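You operate a simulated robot arm through the tools that you are given. There is no shell and no other tool. Be economical: measure what you need, move in short steps, check, and stop when the job is done.

You are at the controls of a simulated robot arm. One attempt, no reset.

Task
Take the wax brush and leave it on the weighing table. Then take the orange tape dispenser and put it on the setter plate. Then put the green gift mug in the wash sink. Do these in the order given. Set down upright: orange tape dispenser, green gift mug.

Only the result counts: the job must be done as asked and must still hold three seconds after the hand-in. Knocking over, shifting, dropping, spilling or breaking anything else fails it.

Robot
A 6-joint arm with a two-finger parallel gripper on a trunk, on a base that drives. Base frame: it is fixed to the floor where the robot stands at the start and does not move with it; the origin is under the middle of the robot, x ahead of it, y to its left, z up. Readings come in m, degrees, newtons and seconds.
With the tool pointing down near the work surface it reaches from about 0.32 to 0.8 m from the robot's upright axis, wherever it stands. Its first joint turns from -166.0 to 166.0 degrees. Places, roughly: green gift mug (12x8x10 cm) [-0.5, 1, 0.9]; wash sink [2.2, 0.8, 0.7]; wax brush (2x2x18 cm) [1.6, -0.1, 0.9]; weighing table (34x22 cm) [2.66, 1.36, 0.8]. Payload 3.43 kg.
The tool frame sits at the grasp point between the pads (the TCP): z along the fingers, y along the line on which they close. The tips reach 0.034 m beyond it. Largest opening 0.128 m; finger width 0.024, thickness 0.012; the body of the gripper, 0.048 by 0.13 m, starts 0.096 m behind the TCP.
Orientation is told as [roll, pitch, yaw] about the base's x, y, z axes, in that order, counted from this pose: with the fingers straight down and closing along the base's y, the tool's x points along the base's -x, its y along +y and its z along -z.

Tools
- The arm moves only by the tool apply_moves. Its arguments are lists of equal length, an entry for each row: "translation": the shift along the tool's x, y, z in m, a list of three; "angular": the turn, a rotation vector about the tool's x, y, z in degrees, a list of three; "claw": the gripper command, from -1 (shut) to 1 (fully open), values between in proportion. In form: {"translation": [[x, y, z], ...], "angular": [[ax, ay, az], ...], "claw": [claw, ...]}. A call has 1 to 12 rows; each row shifts and turns the commanded pose from where the row before left it, along the tool's axes as they then stand. Rows are played at 5 a second. More than 0.05 m and 8.6 degrees between two rows, or a gripper value outside its range, and nothing of the call is played. Where a pose cannot be reached the arm comes as near as it can. A force on the tool above 40 N (or 10 N above the force at the start of the call, whichever is more), or a blocked arm, ends the call early, and 0.2 s more pass. The fingers move at their own pace (about 0.045 m/s each) and stop on an object; they squeeze with about 42 N. The grip force told is the motor's: it shows also when the fingers shut on nothing. Time passes only in rows, and 0.2 s behind the last, so rows that do not move let the fingers close. It gives the time, the measured TCP pose, the force on the tool (base axes), the opening and the grip force at its end, in the units of the frame above (readings bear some noise), with the torque about the TCP (base axes, N m) and any sound that the robot's microphone picked up, and new pictures: "views" is both (left out), scene, wrist or none.
- Cameras (640 x 400 px; columns grow to the right, rows downward): "scene" is now at [0.017, 0.1804, 1.5101]; the picture's right is [0.24, -0.97, 0.00], its down [-0.67, -0.16, -0.73] and it looks along [0.70, 0.17, -0.69] (base axes); focal length 214 px, centre (320, 200). "wrist" rides on the gripper at [0.076, -0.011, -0.16] in the tool frame; the picture's right is [0.15, 0.99, 0.00], its down [-0.88, 0.13, -0.46] and it looks along [-0.45, 0.07, 0.89] (tool axes); focal length 234 px, centre (320, 200). There is no depth. A picture from a camera that has moved, and an enlarged one, comes with that camera's place and axes in the base frame and with its lens. The place of the scene camera against the robot may be out by one fixed shift of up to 0.012 m in any direction.
- base_move(legs): drives the robot by 1 to 6 legs, each [ahead, turn to the left] in m and degrees, along the robot's own axes; the way and the turn of a leg run together, so that a leg with both is an arc; at most 1.5 m and 180 degrees a leg. The arm and the cameras ride along, it lands a little off, and it stops where it bumps. It gives what a move gives, and a new picture of the scene camera.
- head_to(pan, tilt): turns the head with the scene camera to pan (to the left, within 155 degrees either way) and tilt (down, from -29 to 69), counted from straight ahead of the robot. It gives what a move gives, and a new picture of the scene camera.
- enlarge(camera, box): a new picture of the part [left, top, right, bottom] of that camera's present view, enlarged. It takes no simulated time.
- close_job(): hands the job in; it is judged then, once.

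Work in short steps. Places have to be worked out from the pictures, the camera data and where the tool is seen: move nearer, look again, correct. Check each grasp and each placing, and mend what went wrong. You have 165 turns and 260 pictures in all, those below and enlarged ones among them. Open the gripper and draw the arm clear of the work before you hand the job in, unless the task says otherwise; then end with one line.

The tools are called after "Request:" as name(argument=value, ...) on one line, values as JSON. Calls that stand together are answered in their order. apply_moves: Moves the arm, as the interface text tells. Its arguments: {"type":"object","properties":{"translation":{"type":"array"},"angular":{"type":"array"},"claw":{"type":"array"},"views":{"type":"string","enum":["both","scene","wrist","none"]}},"required":["translation","angular","claw"]} The other tools are called the same way: base_move (legs) drives the base; head_to (pan, tilt) turns the head that bears the scene camera; enlarge (camera, box) takes an enlarged picture of a part of a camera's view; close_job () hands the job in.

At the start:

```text
time_s: 0.0
tcp_pos: [0.4355, -0.1646, 1.0721]
tcp_rot: [0.1, -0.1, 0.2]
contact_force: [0.0, -0.3, -0.2]
torque: [0.01, -0.02, 0.02]
width: 0.1281
finger_force: 0.1
robot x, y, heading: [-0.0039, -0.0067, 0.0]
head pan, tilt: [13.7, 43.5]
```

scene: 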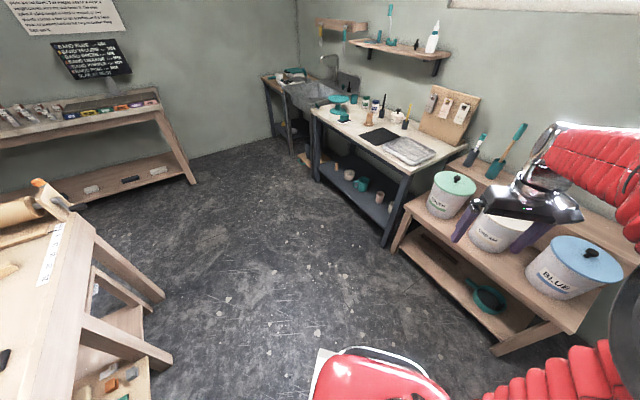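
wrist: 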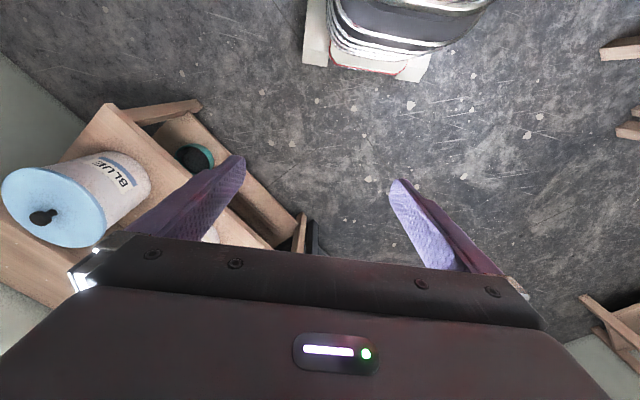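

I'll first look more closely at the work table and signs to locate the objects.

Request:
enlarge(camera="scene", box=[300, 0, 540, 200])

Request:
enlarge(camera="scene", box=[0, 0, 200, 200])

Request:
head_to(pan=90, tilt=35)

```text
2.00 times, centred on (420, 100) of scene
camera zoom: at [0.017, 0.1804, 1.5101], right [0.24, -0.97, 0.0], down [-0.67, -0.16, -0.73], along [0.7, 0.17, -0.69], focal length 429 px, centre (120, 400)
```

zoom: 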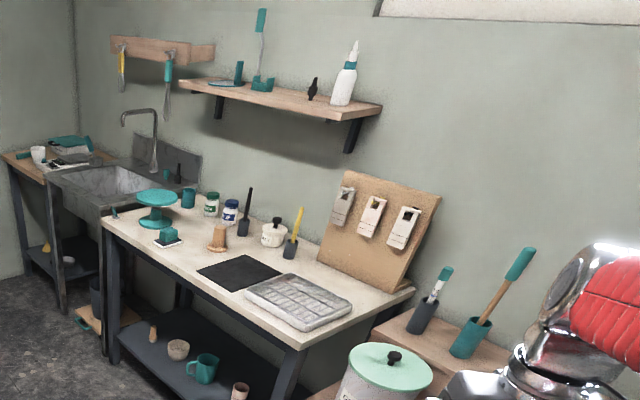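

```text
2.00 times, centred on (100, 100) of scene
camera zoom: at [0.017, 0.1804, 1.5101], right [0.24, -0.97, 0.0], down [-0.67, -0.16, -0.73], along [0.7, 0.17, -0.69], focal length 429 px, centre (760, 400)
```

zoom: 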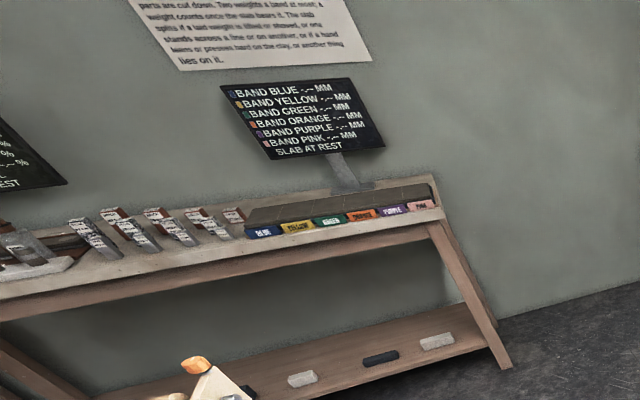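

```text
time_s: 1.5
tcp_pos: [0.4357, -0.1648, 1.0725]
tcp_rot: [0.0, 0.1, 0.1]
contact_force: [0.8, -0.3, -0.1]
torque: [0.03, -0.02, -0.01]
width: 0.1279
finger_force: 0.1
robot x, y, heading: [-0.0006, -0.008, -0.0]
head pan, tilt: [90.0, 35.0]
camera scene: at [-0.0631, 0.2489, 1.5227], right [1.0, 0.0, 0.0], down [0.0, -0.57, -0.82], along [0.0, 0.82, -0.57], focal length 214 px, centre (320, 200)
```

scene: 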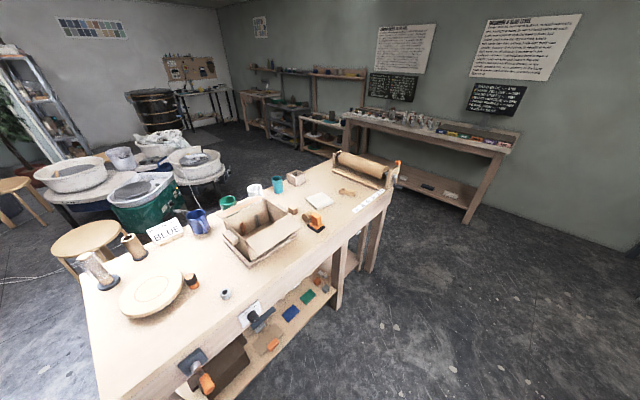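

The packing table is to the left, with mugs, a box and an orange dispenser. I'll zoom in.

Request:
enlarge(camera="scene", box=[80, 160, 280, 340])

Request:
enlarge(camera="scene", box=[220, 140, 400, 270])

Request:
enlarge(camera="scene", box=[340, 10, 600, 170])

Request:
enlarge(camera="scene", box=[120, 40, 380, 180])

Request:
enlarge(camera="scene", box=[180, 260, 340, 400])

```text
2.22 times, centred on (180, 250) of scene
camera zoom: at [-0.0631, 0.2489, 1.5227], right [1.0, 0.0, 0.0], down [0.0, -0.57, -0.82], along [0.0, 0.82, -0.57], focal length 477 px, centre (631, 89)
```

zoom: 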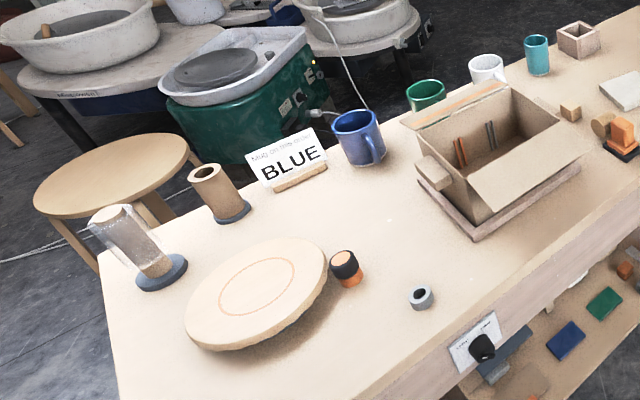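

```text
3.08 times, centred on (310, 205) of scene
camera zoom: at [-0.0631, 0.2489, 1.5227], right [1.0, 0.0, 0.0], down [0.0, -0.57, -0.82], along [0.0, 0.82, -0.57], focal length 660 px, centre (351, 185)
```

zoom: 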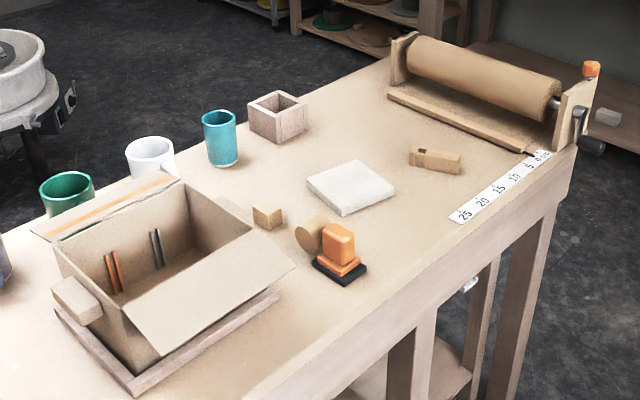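

```text
2.46 times, centred on (470, 90) of scene
camera zoom: at [-0.0631, 0.2489, 1.5227], right [1.0, 0.0, 0.0], down [0.0, -0.57, -0.82], along [0.0, 0.82, -0.57], focal length 528 px, centre (-49, 471)
```

zoom: 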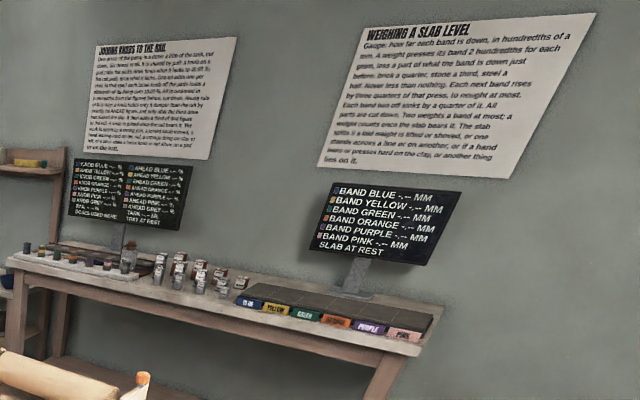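

```text
2.46 times, centred on (250, 110) of scene
camera zoom: at [-0.0631, 0.2489, 1.5227], right [1.0, 0.0, 0.0], down [0.0, -0.57, -0.82], along [0.0, 0.82, -0.57], focal length 528 px, centre (492, 422)
```

zoom: 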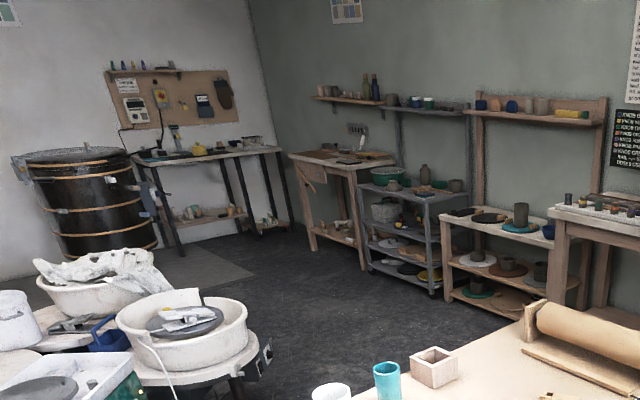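

```text
2.86 times, centred on (260, 330) of scene
camera zoom: at [-0.0631, 0.2489, 1.5227], right [1.0, 0.0, 0.0], down [0.0, -0.57, -0.82], along [0.0, 0.82, -0.57], focal length 613 px, centre (491, -171)
```

zoom: 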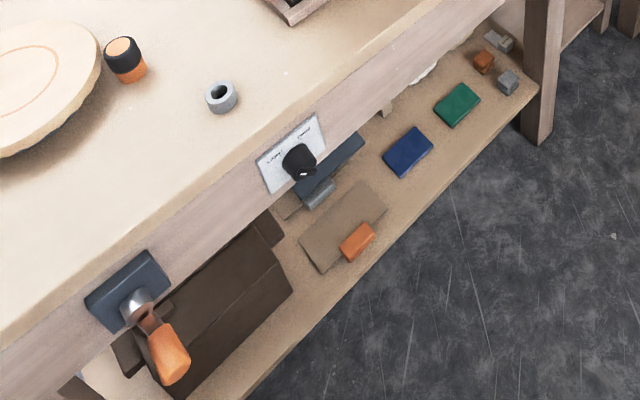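

Brush candidates (a black and a yellow one) stand at the far work table. I'll look around the rest of the room for the setter plate.

Request:
head_to(pan=150, tilt=25)

Request:
head_to(pan=-45, tilt=40)

Request:
head_to(pan=-120, tilt=30)

Request:
head_to(pan=60, tilt=35)

```text
time_s: 2.8
tcp_pos: [0.4359, -0.1653, 1.0724]
tcp_rot: [0.0, 0.0, 0.1]
contact_force: [0.1, -0.3, -0.1]
torque: [0.05, -0.01, -0.02]
width: 0.1281
finger_force: 0.0
robot x, y, heading: [0.001, -0.0094, 0.0]
head pan, tilt: [150.0, 25.0]
camera scene: at [-0.1429, 0.2069, 1.5385], right [0.5, 0.87, 0.0], down [0.37, -0.21, -0.91], along [-0.78, 0.45, -0.42], focal length 214 px, centre (320, 200)
```

scene: 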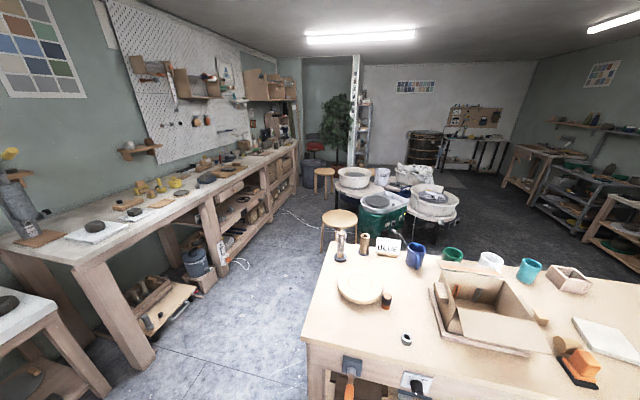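

```text
time_s: 5.7
tcp_pos: [0.436, -0.1631, 1.0729]
tcp_rot: [0.0, 0.0, 0.1]
contact_force: [0.0, 0.4, -0.4]
torque: [-0.02, 0.0, 0.02]
width: 0.128
finger_force: 0.1
robot x, y, heading: [-0.0021, -0.006, -0.0]
head pan, tilt: [-45.0, 40.0]
camera scene: at [-0.003, 0.1007, 1.5151], right [-0.71, -0.71, 0.0], down [-0.46, 0.45, -0.77], along [0.54, -0.54, -0.64], focal length 214 px, centre (320, 200)
```

scene: 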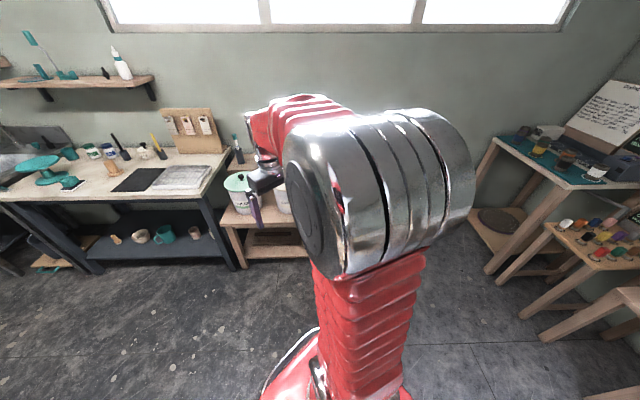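

```text
time_s: 7.1
tcp_pos: [0.4356, -0.1643, 1.0712]
tcp_rot: [0.0, -0.1, 0.1]
contact_force: [-0.5, 0.0, -0.2]
torque: [-0.01, -0.02, 0.05]
width: 0.128
finger_force: 0.1
robot x, y, heading: [-0.0005, -0.0077, -0.1]
head pan, tilt: [-120.0, 30.0]
camera scene: at [-0.1083, 0.0824, 1.5305], right [-0.87, 0.5, 0.0], down [0.25, 0.43, -0.87], along [-0.43, -0.75, -0.5], focal length 214 px, centre (320, 200)
```

scene: 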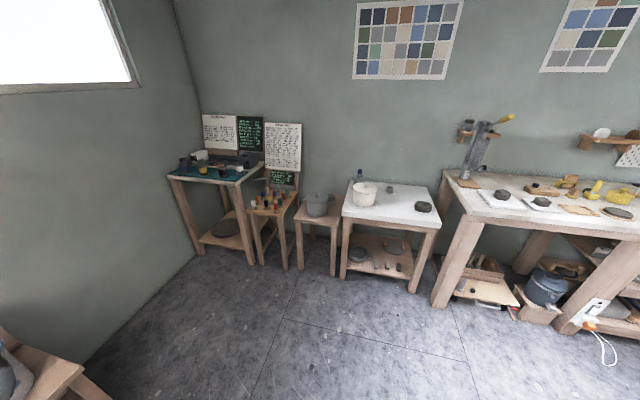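

```text
time_s: 9.8
tcp_pos: [0.4365, -0.1642, 1.0719]
tcp_rot: [0.0, 0.0, 0.2]
contact_force: [-0.7, -0.2, -0.6]
torque: [-0.03, -0.01, 0.01]
width: 0.1279
finger_force: 0.1
robot x, y, heading: [0.0021, -0.0087, -0.2]
head pan, tilt: [60.0, 35.0]
camera scene: at [-0.0191, 0.2371, 1.5227], right [0.87, -0.5, 0.0], down [-0.29, -0.5, -0.82], along [0.41, 0.71, -0.57], focal length 214 px, centre (320, 200)
```

scene: 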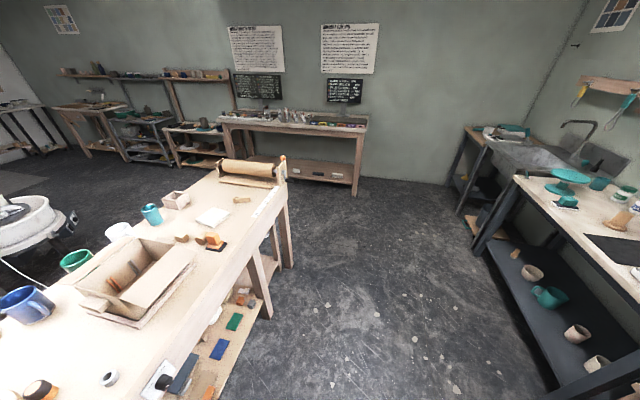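

The setter plate is probably the white slab on the packing table; I'll verify later. First I raise the arm and drive towards the work table with the brush.

Request:
apply_moves(translation=[[0, 0, -0.045], [0, 0, -0.045], [0, 0, -0.045], [0, 0, -0.045]], angular=[[0, 0, 0], [0, 0, 0], [0, 0, 0], [0, 0, 0]], claw=[1, 1, 1, 1], views="none")

Request:
base_move(legs=[[0, 45], [0.75, 0], [0, -50], [0.5, 0]])

Request:
head_to(pan=-25, tilt=40)

```text
time_s: 10.8
tcp_pos: [0.4349, -0.1653, 1.2533]
tcp_rot: [0.0, 0.0, 0.1]
contact_force: [0.0, 0.5, -0.2]
torque: [0.0, -0.02, 0.0]
width: 0.1278
finger_force: 0.1
robot x, y, heading: [0.0016, -0.0078, 0.1]
head pan, tilt: [60.0, 35.0]
```

```text
time_s: 25.5
tcp_pos: [1.4665, 0.2618, 1.2523]
tcp_rot: [-0.1, -0.1, -5.6]
contact_force: [0.1, -0.4, 0.2]
torque: [0.02, -0.01, 0.01]
width: 0.1281
finger_force: 0.0
robot x, y, heading: [1.0526, 0.4667, -5.7]
head pan, tilt: [60.0, 35.0]
camera scene: at [1.055, 0.7152, 1.5227], right [0.81, -0.59, 0.0], down [-0.34, -0.46, -0.82], along [0.48, 0.66, -0.57], focal length 214 px, centre (320, 200)
```

scene: 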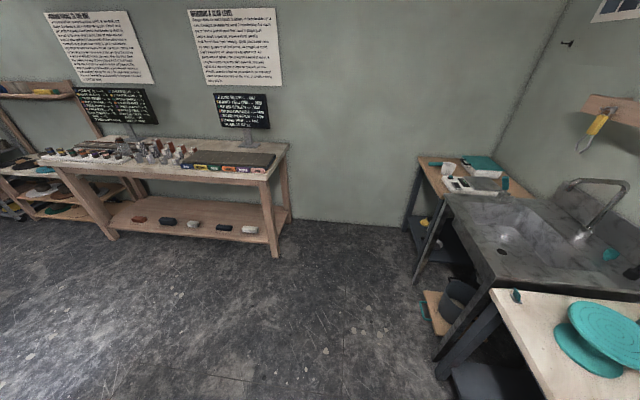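

```text
time_s: 27.1
tcp_pos: [1.4663, 0.2616, 1.2533]
tcp_rot: [0.0, 0.1, -5.7]
contact_force: [-0.2, 0.5, 0.0]
torque: [-0.03, -0.01, 0.02]
width: 0.128
finger_force: 0.1
robot x, y, heading: [1.0499, 0.467, -5.9]
head pan, tilt: [-25.0, 40.0]
camera scene: at [1.0763, 0.6002, 1.5151], right [-0.51, -0.86, 0.0], down [-0.55, 0.33, -0.77], along [0.66, -0.39, -0.64], focal length 214 px, centre (320, 200)
```

scene: 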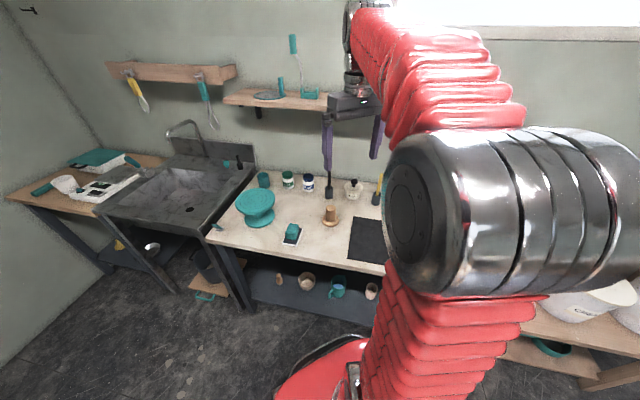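

I turn to face the work table squarely and look at it.

Request:
base_move(legs=[[0, -39]])

Request:
head_to(pan=25, tilt=45)

Request:
enlarge(camera="scene", box=[240, 60, 480, 220])

Request:
enlarge(camera="wrist", box=[0, 0, 640, 400])

```text
time_s: 30.1
tcp_pos: [1.2377, 0.046, 1.252]
tcp_rot: [0.0, 0.0, -45.1]
contact_force: [0.4, -0.8, -0.3]
torque: [0.0, 0.02, 0.01]
width: 0.128
finger_force: 0.1
robot x, y, heading: [1.066, 0.4858, -45.2]
head pan, tilt: [-25.0, 40.0]
camera scene: at [1.1605, 0.5707, 1.5151], right [-0.94, -0.34, 0.0], down [-0.22, 0.6, -0.77], along [0.26, -0.72, -0.64], focal length 214 px, centre (320, 200)
```

scene: 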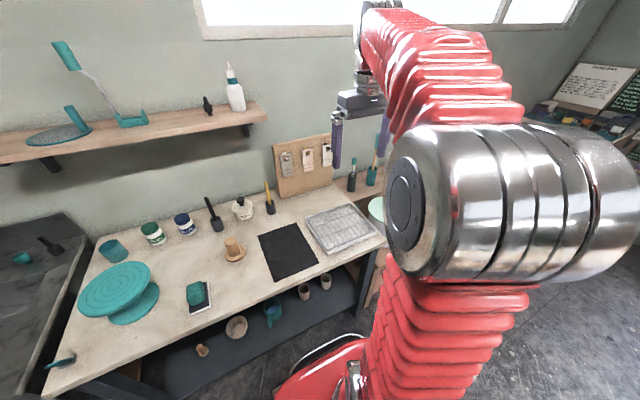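

```text
time_s: 31.3
tcp_pos: [1.2389, 0.0437, 1.2536]
tcp_rot: [-0.1, 0.0, -45.1]
contact_force: [0.1, -1.0, -0.3]
torque: [-0.02, 0.0, 0.0]
width: 0.1278
finger_force: 0.0
robot x, y, heading: [1.0657, 0.4858, -45.2]
head pan, tilt: [25.0, 45.0]
camera scene: at [1.208, 0.6225, 1.5079], right [-0.35, -0.94, 0.0], down [-0.66, 0.24, -0.71], along [0.66, -0.24, -0.71], focal length 214 px, centre (320, 200)
```

scene: 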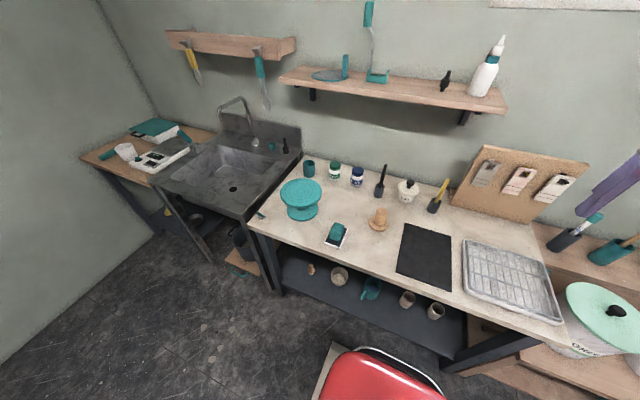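

```text
2.50 times, centred on (360, 140) of scene
camera zoom: at [1.208, 0.6225, 1.5079], right [-0.35, -0.94, 0.0], down [-0.66, 0.24, -0.71], along [0.66, -0.24, -0.71], focal length 536 px, centre (220, 350)
```

zoom: 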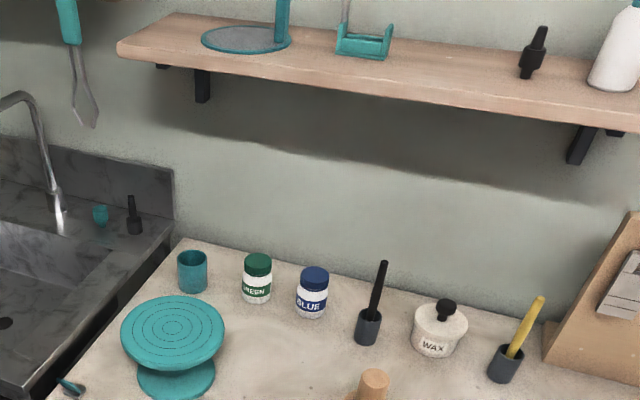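

```text
1.00 times, centred on (320, 200) of wrist (not enlarged: the box is as wide or as high as the picture)
camera zoom: at [1.1764, 0.091, 1.4153], right [0.6, 0.8, 0.0], down [0.71, -0.53, 0.46], along [0.36, -0.27, -0.89], focal length 234 px, centre (320, 200)
```

zoom: 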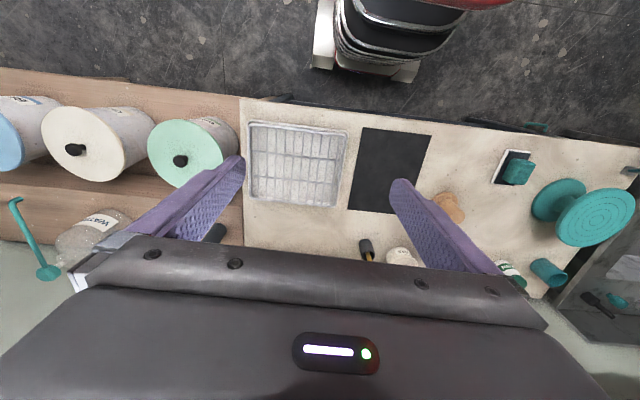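

The yellow-handled brush beside the WAX jar matches the stated place, at about (1.64, -0.07) on a table about 0.78 m high. I edge closer and tilt the tool forward to inspect it with the wrist camera.

Request:
base_move(legs=[[0.08, 0]])

Request:
apply_moves(translation=[[0, 0.03, 0], [0, 0.03, 0], [0, 0.03, 0], [0, 0.03, 0], [0, 0.03, 0], [0, 0.03, 0]], angular=[[0, -8, 0], [0, -8, 0], [0, -8, 0], [0, -8, 0], [0, -8, 0], [0, -8, 0]], claw=[1, 1, 1, 1, 1, 1])

```text
time_s: 32.5
tcp_pos: [1.2942, -0.0121, 1.2531]
tcp_rot: [0.0, -0.1, -45.3]
contact_force: [-1.1, -0.3, -0.1]
torque: [0.0, 0.0, 0.0]
width: 0.128
finger_force: 0.1
robot x, y, heading: [1.1245, 0.4291, -45.1]
head pan, tilt: [25.0, 45.0]
camera scene: at [1.2643, 0.566, 1.5079], right [-0.34, -0.94, 0.0], down [-0.66, 0.24, -0.71], along [0.66, -0.24, -0.71], focal length 214 px, centre (320, 200)
```

scene: 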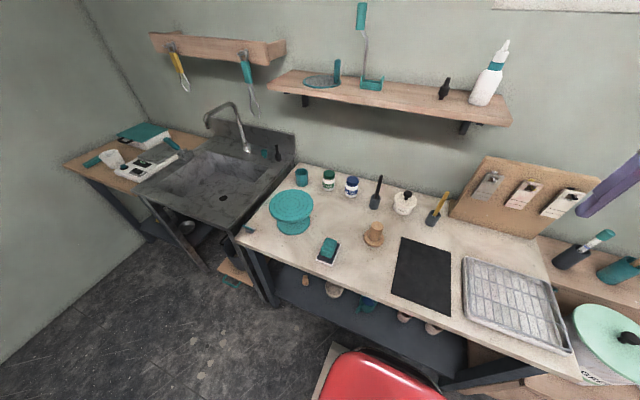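

```text
time_s: 33.9
tcp_pos: [1.4236, 0.113, 1.2545]
tcp_rot: [0.1, -48.1, -45.2]
contact_force: [0.5, 0.6, 0.3]
torque: [0.02, 0.0, -0.03]
width: 0.1282
finger_force: 0.1
robot x, y, heading: [1.1212, 0.4349, -45.0]
head pan, tilt: [25.0, 45.0]
camera scene: at [1.2643, 0.5661, 1.5079], right [-0.34, -0.94, 0.0], down [-0.66, 0.24, -0.71], along [0.66, -0.24, -0.71], focal length 214 px, centre (320, 200)
camera wrist: at [1.2951, 0.2259, 1.3072], right [0.63, 0.77, -0.11], down [0.27, -0.09, 0.96], along [0.73, -0.64, -0.26], focal length 234 px, centre (320, 200)
```

scene: 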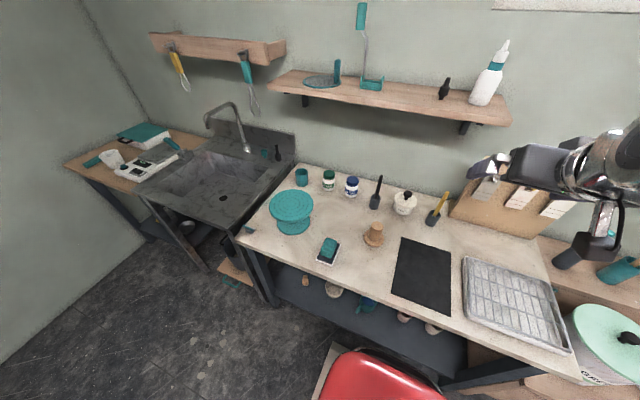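
wrist: 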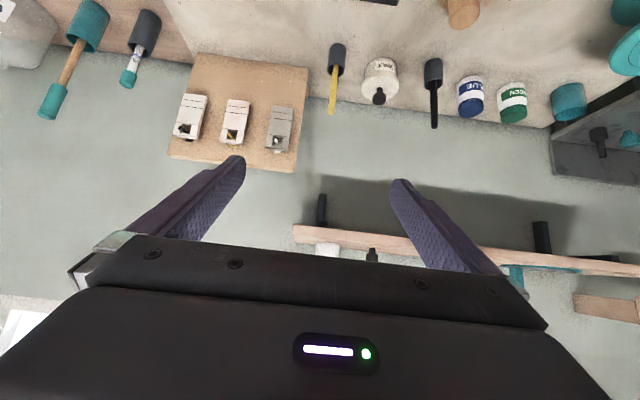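

Good view of the brush. I enlarge both cameras to triangulate.

Request:
enlarge(camera="wrist", box=[300, 20, 460, 140])

Request:
enlarge(camera="scene", box=[360, 150, 480, 250])

```text
3.33 times, centred on (380, 80) of wrist
camera zoom: at [1.2951, 0.2259, 1.3072], right [0.63, 0.77, -0.11], down [0.27, -0.09, 0.96], along [0.73, -0.64, -0.26], focal length 781 px, centre (120, 600)
```

zoom: 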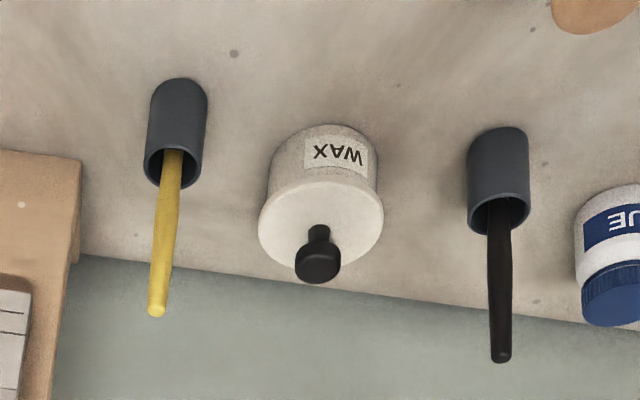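

```text
4.00 times, centred on (420, 200) of scene
camera zoom: at [1.2643, 0.5661, 1.5079], right [-0.34, -0.94, 0.0], down [-0.66, 0.24, -0.71], along [0.66, -0.24, -0.71], focal length 858 px, centre (-80, 200)
```

zoom: 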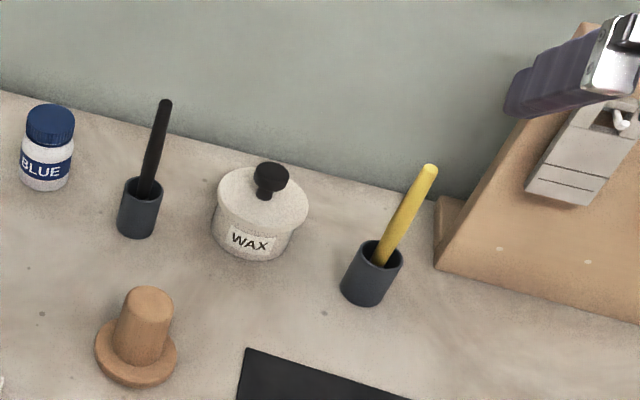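

The brush stands almost upright at about (1.65, -0.08), tip z≈0.97. I level the tool to near horizontal and come down to a standoff in front of the handle with the claw half open.

Request:
apply_moves(translation=[[0, 0.006, 0], [0, 0.006, 0], [0, 0.006, 0], [0, 0.006, 0], [-0.0443, 0, 0.0078], [-0.0443, 0, 0.0078], [-0.0443, 0, 0.0078], [-0.0443, 0, 0.0078], [-0.0443, 0, 0.0078]], angular=[[0, -8, 0], [0, -8, 0], [0, -8, 0], [0, -8, 0], [0, 0, 0], [0, 0, 0], [0, 0, 0], [0, 0, 0], [0, 0, 0]], claw=[0.2, 0.2, 0.2, 0.2, 0.2, 0.2, 0.2, 0.2, 0.2])

```text
time_s: 35.9
tcp_pos: [1.4966, 0.0559, 1.4613]
tcp_rot: [-1.4, -74.9, -45.5]
contact_force: [0.2, 0.5, 0.6]
torque: [0.03, 0.01, 0.04]
width: 0.077
finger_force: 0.1
out of reach, approached as far as the arm can: row 4
robot x, y, heading: [1.1225, 0.4281, -44.9]
head pan, tilt: [25.0, 45.0]
camera scene: at [1.2641, 0.5663, 1.5079], right [-0.34, -0.94, 0.0], down [-0.66, 0.24, -0.71], along [0.66, -0.24, -0.71], focal length 214 px, centre (320, 200)
camera wrist: at [1.3697, 0.1748, 1.4302], right [0.69, 0.7, -0.15], down [-0.05, 0.25, 0.97], along [0.72, -0.67, 0.2], focal length 234 px, centre (320, 200)
```

scene: 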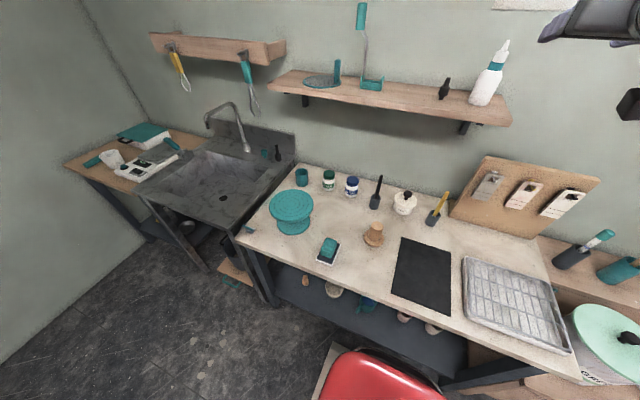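
wrist: 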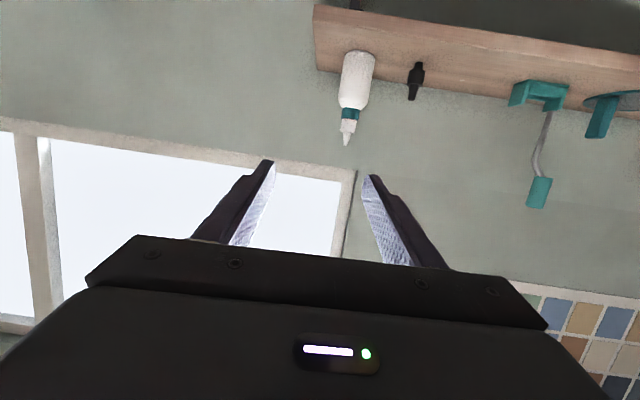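

The tool x axis points down in this posture, so I had the vertical sign reversed and went up. I'll use about 65° tilt and descend.

Request:
apply_moves(translation=[[0, 0, 0], [0.0408, 0, 0.019], [0.0408, 0, 0.019], [0.0408, 0, 0.019], [0.0408, 0, 0.019], [0.0408, 0, 0.019], [0.0408, 0, 0.019], [0.0408, 0, 0.019]], angular=[[0, 8, 0], [0, 2, 0], [0, 0, 0], [0, 0, 0], [0, 0, 0], [0, 0, 0], [0, 0, 0], [0, 0, 0]], claw=[0.2, 0.2, 0.2, 0.2, 0.2, 0.2, 0.2, 0.2])

```text
time_s: 37.7
tcp_pos: [1.4923, 0.0545, 1.1539]
tcp_rot: [12.1, -62.5, -61.3]
contact_force: [0.5, -1.1, -0.1]
torque: [0.04, 0.03, 0.02]
width: 0.0768
finger_force: 0.0
out of reach, approached as far as the arm can: row 8
robot x, y, heading: [1.1222, 0.4345, -45.0]
head pan, tilt: [25.0, 45.0]
camera scene: at [1.2642, 0.5662, 1.5079], right [-0.34, -0.94, 0.0], down [-0.66, 0.24, -0.71], along [0.66, -0.24, -0.71], focal length 214 px, centre (320, 200)
camera wrist: at [1.371, 0.1833, 1.1598], right [0.73, 0.69, -0.03], down [0.02, 0.03, 1.0], along [0.69, -0.73, 0.0], focal length 234 px, centre (320, 200)
```

scene: 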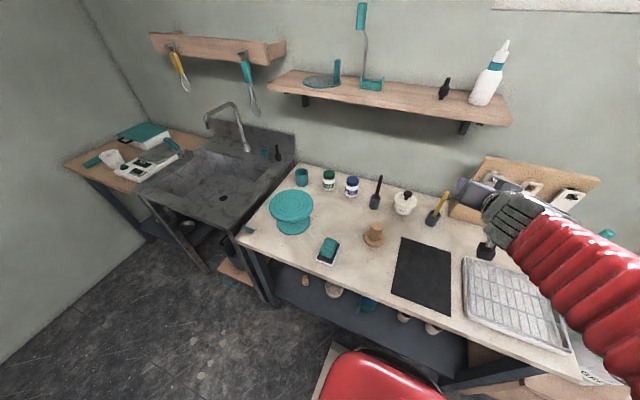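
wrist: 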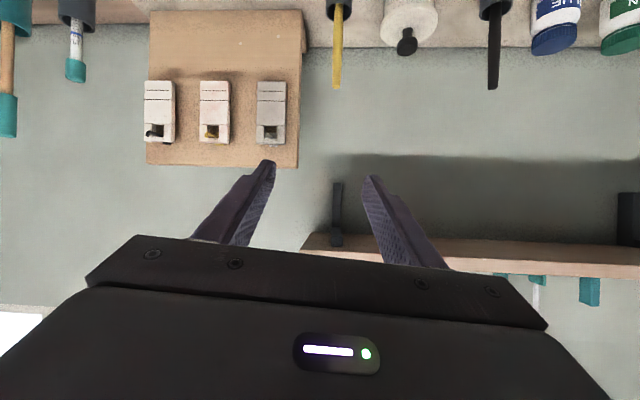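

The wrist is too close to the robot at this tilt. I back the base off 0.15 m and extend the arm forward.

Request:
base_move(legs=[[-0.15, 0]])

Request:
apply_moves(translation=[[-0.019, 0, 0.0408], [-0.019, 0, 0.0408], [-0.019, 0, 0.0408], [0, 0, 0]], angular=[[0, 0, 0], [0, 0, 0], [0, 0, 0], [0, 0, 0]], claw=[0.2, 0.2, 0.2, 0.2], views="none")

```text
time_s: 39.2
tcp_pos: [1.3919, 0.1546, 1.162]
tcp_rot: [-1.5, -65.0, -46.0]
contact_force: [0.7, 0.2, 0.2]
torque: [-0.02, 0.0, 0.01]
width: 0.0767
finger_force: 0.1
robot x, y, heading: [1.0164, 0.5356, -45.3]
head pan, tilt: [25.0, 45.0]
camera scene: at [1.1605, 0.6704, 1.5079], right [-0.35, -0.94, 0.0], down [-0.66, 0.24, -0.71], along [0.66, -0.24, -0.71], focal length 214 px, centre (320, 200)
```

scene: 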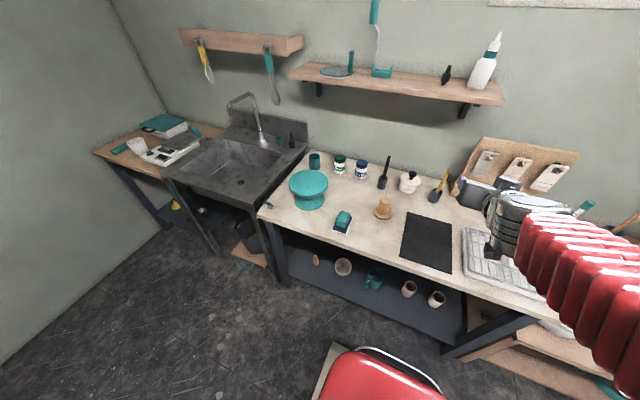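

```text
time_s: 40.2
tcp_pos: [1.4823, 0.056, 1.1629]
tcp_rot: [-1.5, -64.9, -46.1]
contact_force: [-0.4, 0.1, -0.3]
torque: [-0.02, -0.04, 0.02]
width: 0.0767
finger_force: 0.3
robot x, y, heading: [1.0188, 0.5311, -45.1]
head pan, tilt: [25.0, 45.0]
```

Pose is good now. I descend to brush-handle height, stopping about 0.11 m short of it.

Request:
apply_moves(translation=[[0.0328, 0.004, 0.0371], [0.0328, 0.004, 0.0371], [0.0328, 0.004, 0.0371], [0.0328, 0.004, 0.0371], [0.0328, 0.004, 0.0371]], angular=[[0, 0, 0], [0, 0, 0], [0, 0, 0], [0, 0, 0], [0, 0, 0]], claw=[0.2, 0.2, 0.2, 0.2, 0.2])

Request:
enlarge(camera="scene", box=[380, 140, 540, 260])

```text
time_s: 41.4
tcp_pos: [1.5821, 0.0087, 0.943]
tcp_rot: [-2.1, -64.8, -46.1]
contact_force: [-0.5, 0.3, 1.3]
torque: [0.02, 0.04, 0.03]
width: 0.0768
finger_force: 0.1
out of reach, approached as far as the arm can: row 3, 4, 5
robot x, y, heading: [1.0171, 0.534, -45.1]
head pan, tilt: [25.0, 45.0]
camera scene: at [1.1606, 0.6703, 1.5079], right [-0.35, -0.94, 0.0], down [-0.66, 0.24, -0.71], along [0.66, -0.24, -0.71], focal length 214 px, centre (320, 200)
camera wrist: at [1.4561, 0.1322, 0.9432], right [0.69, 0.71, -0.15], down [0.08, 0.13, 0.99], along [0.72, -0.7, 0.03], focal length 234 px, centre (320, 200)
```

scene: 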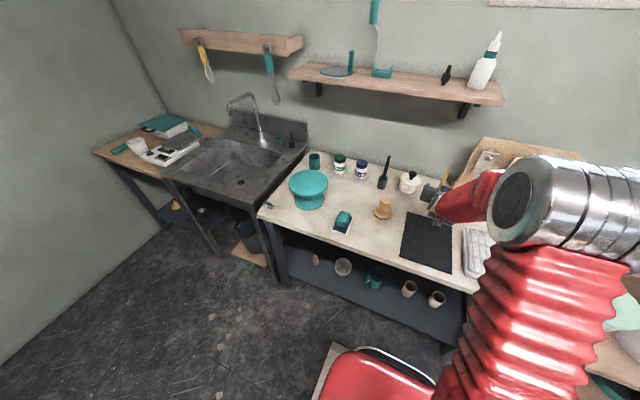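
wrist: 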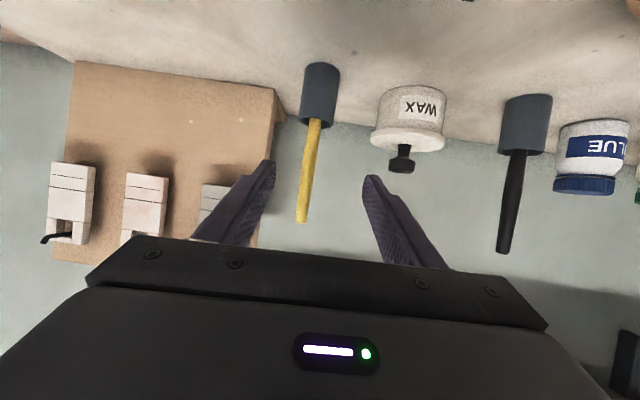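

```text
3.33 times, centred on (460, 200) of scene
camera zoom: at [1.1606, 0.6703, 1.5079], right [-0.35, -0.94, 0.0], down [-0.66, 0.24, -0.71], along [0.66, -0.24, -0.71], focal length 715 px, centre (-147, 200)
```

zoom: 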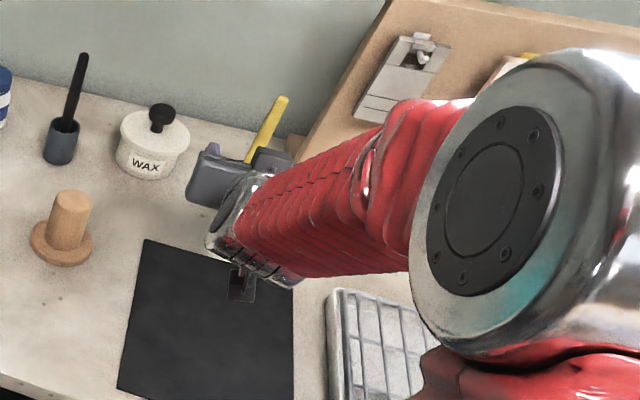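

The tool is now at handle height with the brush about 0.11 m ahead and 0.017 m to the right, roughly where the commanded pose would be. The arm is at its limit, so I creep the base forward a little.

Request:
base_move(legs=[[0.06, 0]])

Request:
apply_moves(translation=[[0, 0, 0]], angular=[[0, 0, 0]], claw=[0.2], views="wrist")

```text
time_s: 42.5
tcp_pos: [1.6241, -0.0348, 0.941]
tcp_rot: [-2.2, -64.8, -46.1]
contact_force: [-0.5, -0.8, -0.4]
torque: [0.02, -0.03, -0.01]
width: 0.0768
finger_force: 0.1
robot x, y, heading: [1.0635, 0.4889, -45.3]
head pan, tilt: [25.0, 45.0]
camera scene: at [1.2035, 0.627, 1.5079], right [-0.35, -0.94, 0.0], down [-0.66, 0.24, -0.71], along [0.66, -0.24, -0.71], focal length 214 px, centre (320, 200)
```

scene: 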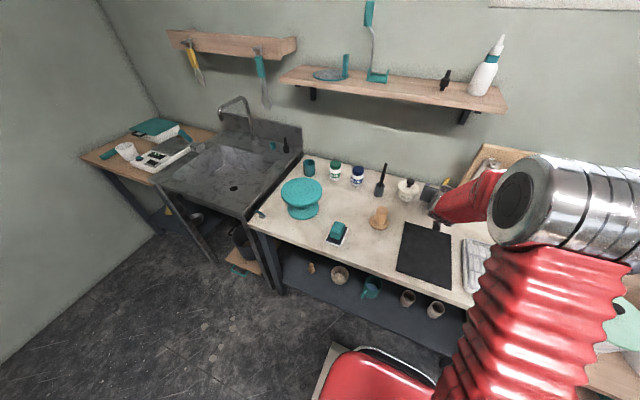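

```text
time_s: 42.9
tcp_pos: [1.6256, -0.034, 0.9434]
tcp_rot: [-2.2, -64.9, -46.1]
contact_force: [-0.6, 0.2, 0.6]
torque: [0.02, 0.0, 0.02]
width: 0.0768
finger_force: 0.1
robot x, y, heading: [1.0579, 0.4934, -45.0]
head pan, tilt: [25.0, 45.0]
camera wrist: at [1.4984, 0.089, 0.9439], right [0.69, 0.71, -0.15], down [0.08, 0.13, 0.99], along [0.72, -0.7, 0.03], focal length 234 px, centre (320, 200)
```

wrist: 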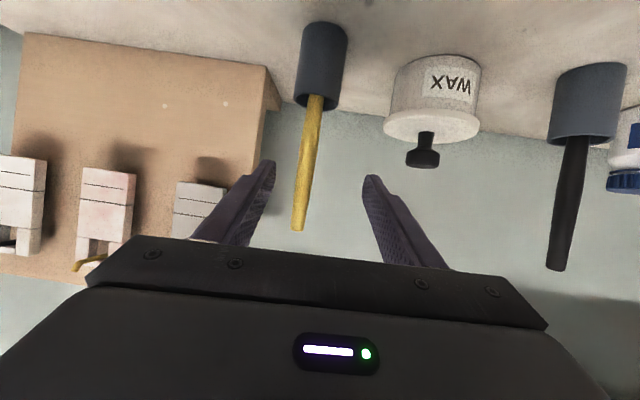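

The brush is still 0.017 m to the right. I shift the tool sideways and check.

Request:
apply_moves(translation=[[0, -0.009, 0], [0, -0.009, 0]], angular=[[0, 0, 0], [0, 0, 0]], claw=[0.2, 0.2], views="wrist")

```text
time_s: 43.5
tcp_pos: [1.6184, -0.0442, 0.9441]
tcp_rot: [-2.8, -64.6, -46.1]
contact_force: [0.2, 0.4, -0.2]
torque: [0.0, -0.01, 0.02]
width: 0.0768
finger_force: 0.0
out of reach, approached as far as the arm can: row 2
robot x, y, heading: [1.0584, 0.4933, -45.0]
head pan, tilt: [25.0, 45.0]
camera wrist: at [1.4926, 0.0816, 0.9463], right [0.7, 0.7, -0.15], down [0.09, 0.13, 0.99], along [0.71, -0.7, 0.02], focal length 234 px, centre (320, 200)
```

wrist: 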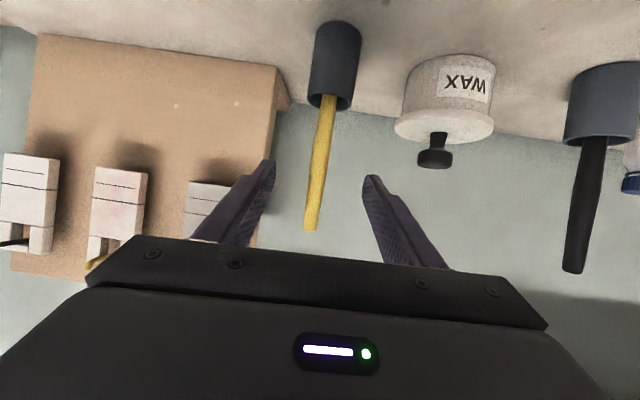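

Aligned. I drive forward 0.048 m so the handle sits between the pads.

Request:
base_move(legs=[[0.048, 0]])

Request:
apply_moves(translation=[[0, 0, 0]], angular=[[0, 0, 0]], claw=[0.2], views="wrist")

Request:
enlarge(camera="scene", box=[380, 140, 500, 230])

```text
time_s: 44.5
tcp_pos: [1.6525, -0.0766, 0.9451]
tcp_rot: [-2.8, -64.6, -46.1]
contact_force: [1.1, 0.0, 0.1]
torque: [0.04, -0.03, -0.01]
width: 0.0769
finger_force: 0.1
robot x, y, heading: [1.0924, 0.4559, -45.2]
head pan, tilt: [25.0, 45.0]
camera scene: at [1.2369, 0.5934, 1.5079], right [-0.35, -0.94, 0.0], down [-0.66, 0.24, -0.71], along [0.66, -0.24, -0.71], focal length 214 px, centre (320, 200)
```

scene: 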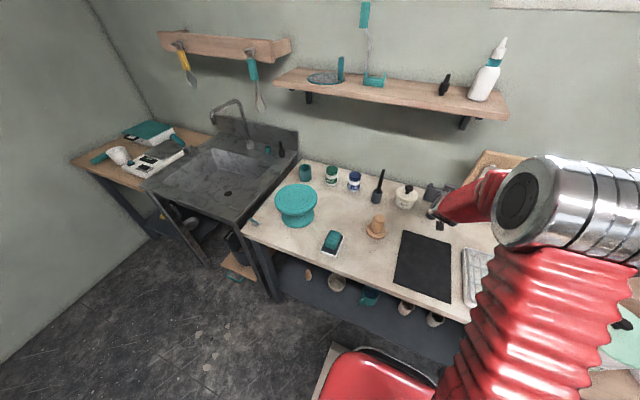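

```text
time_s: 44.9
tcp_pos: [1.6518, -0.0779, 0.9448]
tcp_rot: [-2.8, -64.6, -46.1]
contact_force: [0.2, 0.1, -0.1]
torque: [-0.02, 0.05, -0.01]
width: 0.0767
finger_force: 0.1
robot x, y, heading: [1.0963, 0.4562, -45.2]
head pan, tilt: [25.0, 45.0]
camera wrist: at [1.5264, 0.0483, 0.9468], right [0.7, 0.7, -0.15], down [0.09, 0.13, 0.99], along [0.71, -0.7, 0.02], focal length 234 px, centre (320, 200)
```

wrist: 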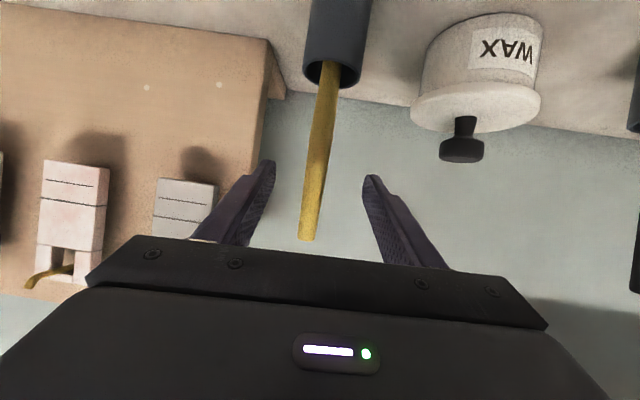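

```text
4.44 times, centred on (440, 185) of scene
camera zoom: at [1.2369, 0.5934, 1.5079], right [-0.35, -0.94, 0.0], down [-0.66, 0.24, -0.71], along [0.66, -0.24, -0.71], focal length 953 px, centre (-213, 267)
```

zoom: 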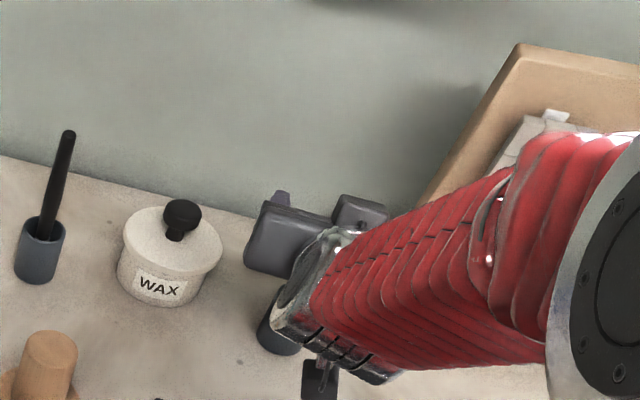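

The handle lies at the pads. I close the gripper.

Request:
apply_moves(translation=[[0, 0, 0], [0, 0, 0], [0, 0, 0], [0, 0, 0], [0, 0, 0], [0, 0, 0]], angular=[[0, 0, 0], [0, 0, 0], [0, 0, 0], [0, 0, 0], [0, 0, 0], [0, 0, 0]], claw=[-0.4, -0.7, -1, -1, -1, -1], views="wrist")

```text
time_s: 46.3
tcp_pos: [1.6516, -0.0778, 0.9443]
tcp_rot: [-2.8, -64.6, -46.1]
contact_force: [-1.4, 1.1, -0.3]
torque: [0.02, 0.01, -0.01]
width: 0.0137
finger_force: 41.9
robot x, y, heading: [1.0921, 0.4583, -45.2]
head pan, tilt: [25.0, 45.0]
camera wrist: at [1.5265, 0.0483, 0.9467], right [0.7, 0.7, -0.15], down [0.09, 0.13, 0.99], along [0.71, -0.7, 0.02], focal length 234 px, centre (320, 200)
```

wrist: 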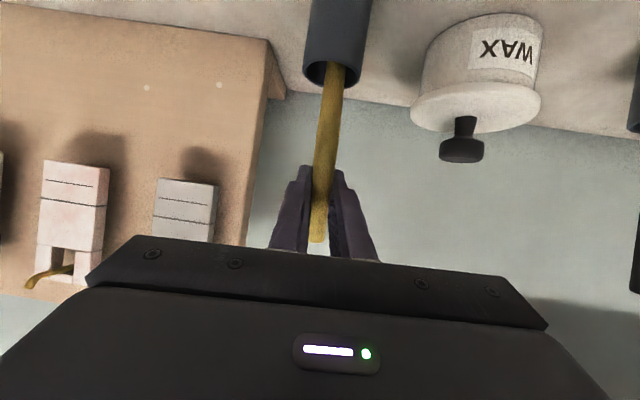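

Grip confirmed at 13.7 mm. I lift straight up in small steps.

Request:
apply_moves(translation=[[-0.018, 0, -0.0086], [-0.018, 0, -0.0086], [-0.018, 0, -0.0086]], angular=[[0, 0, 0], [0, 0, 0], [0, 0, 0]], claw=[-1, -1, -1], views="wrist")

```text
time_s: 47.1
tcp_pos: [1.6531, -0.0745, 1.0041]
tcp_rot: [-2.8, -64.5, -46.1]
contact_force: [-0.1, -0.1, -0.3]
torque: [0.01, -0.01, -0.04]
width: 0.0139
finger_force: 42.4
robot x, y, heading: [1.0918, 0.4601, -45.2]
head pan, tilt: [25.0, 45.0]
camera wrist: at [1.5278, 0.0502, 1.0061], right [0.7, 0.7, -0.15], down [0.09, 0.12, 0.99], along [0.71, -0.7, 0.02], focal length 234 px, centre (320, 200)
```

wrist: 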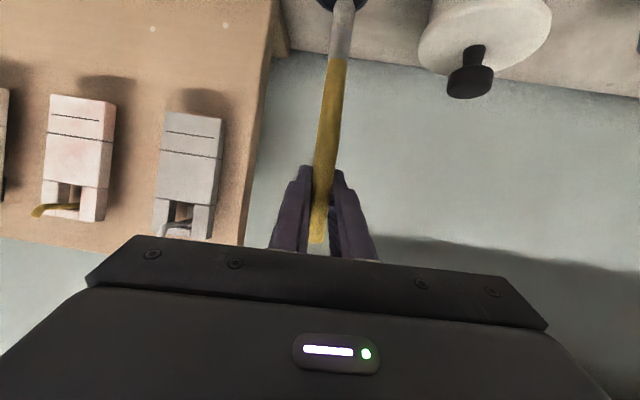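

The brush slides out cleanly. I continue lifting until it's clear of the cup.

Request:
apply_moves(translation=[[-0.027, 0, -0.013], [-0.027, 0, -0.013], [-0.027, 0, -0.013], [-0.027, 0, -0.013]], angular=[[0, 0, 0], [0, 0, 0], [0, 0, 0], [0, 0, 0]], claw=[-1, -1, -1, -1])

Request:
enlarge(camera="scene", box=[360, 130, 520, 230])

```text
time_s: 48.1
tcp_pos: [1.6532, -0.0732, 1.1269]
tcp_rot: [-2.8, -64.7, -46.1]
contact_force: [0.5, -0.5, 0.1]
torque: [-0.02, 0.02, -0.01]
width: 0.0135
finger_force: 41.9
robot x, y, heading: [1.097, 0.4592, -45.2]
head pan, tilt: [25.0, 45.0]
camera scene: at [1.2369, 0.5933, 1.5079], right [-0.35, -0.94, 0.0], down [-0.66, 0.24, -0.71], along [0.66, -0.24, -0.71], focal length 214 px, centre (320, 200)
camera wrist: at [1.5281, 0.0531, 1.1283], right [0.7, 0.7, -0.15], down [0.09, 0.13, 0.99], along [0.71, -0.7, 0.02], focal length 234 px, centre (320, 200)
```

scene: 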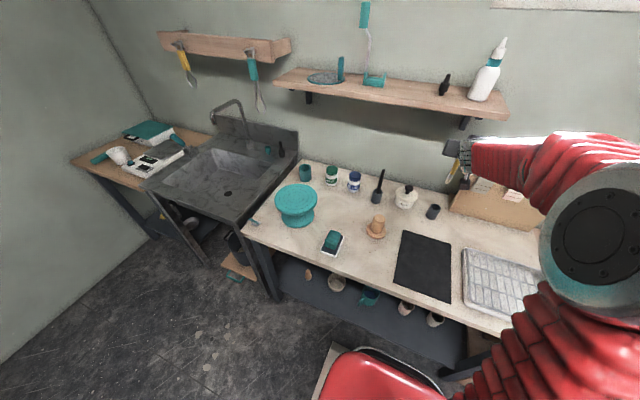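
wrist: 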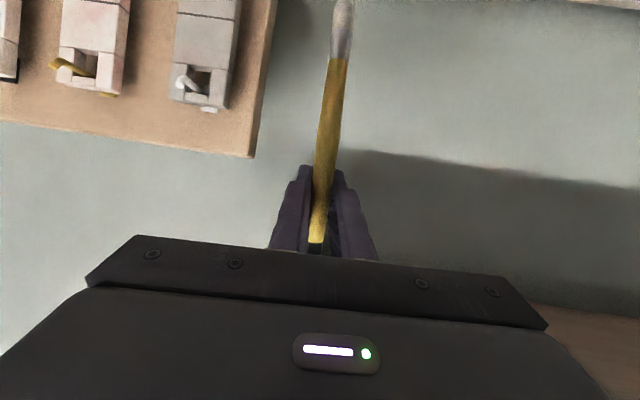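

```text
4.00 times, centred on (440, 180) of scene
camera zoom: at [1.2369, 0.5933, 1.5079], right [-0.35, -0.94, 0.0], down [-0.66, 0.24, -0.71], along [0.66, -0.24, -0.71], focal length 858 px, centre (-160, 280)
```

zoom: 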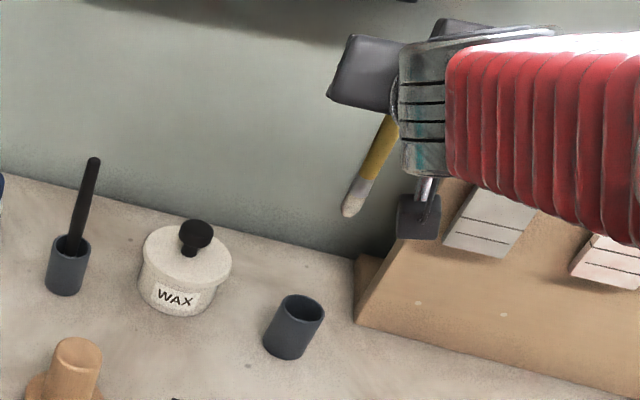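

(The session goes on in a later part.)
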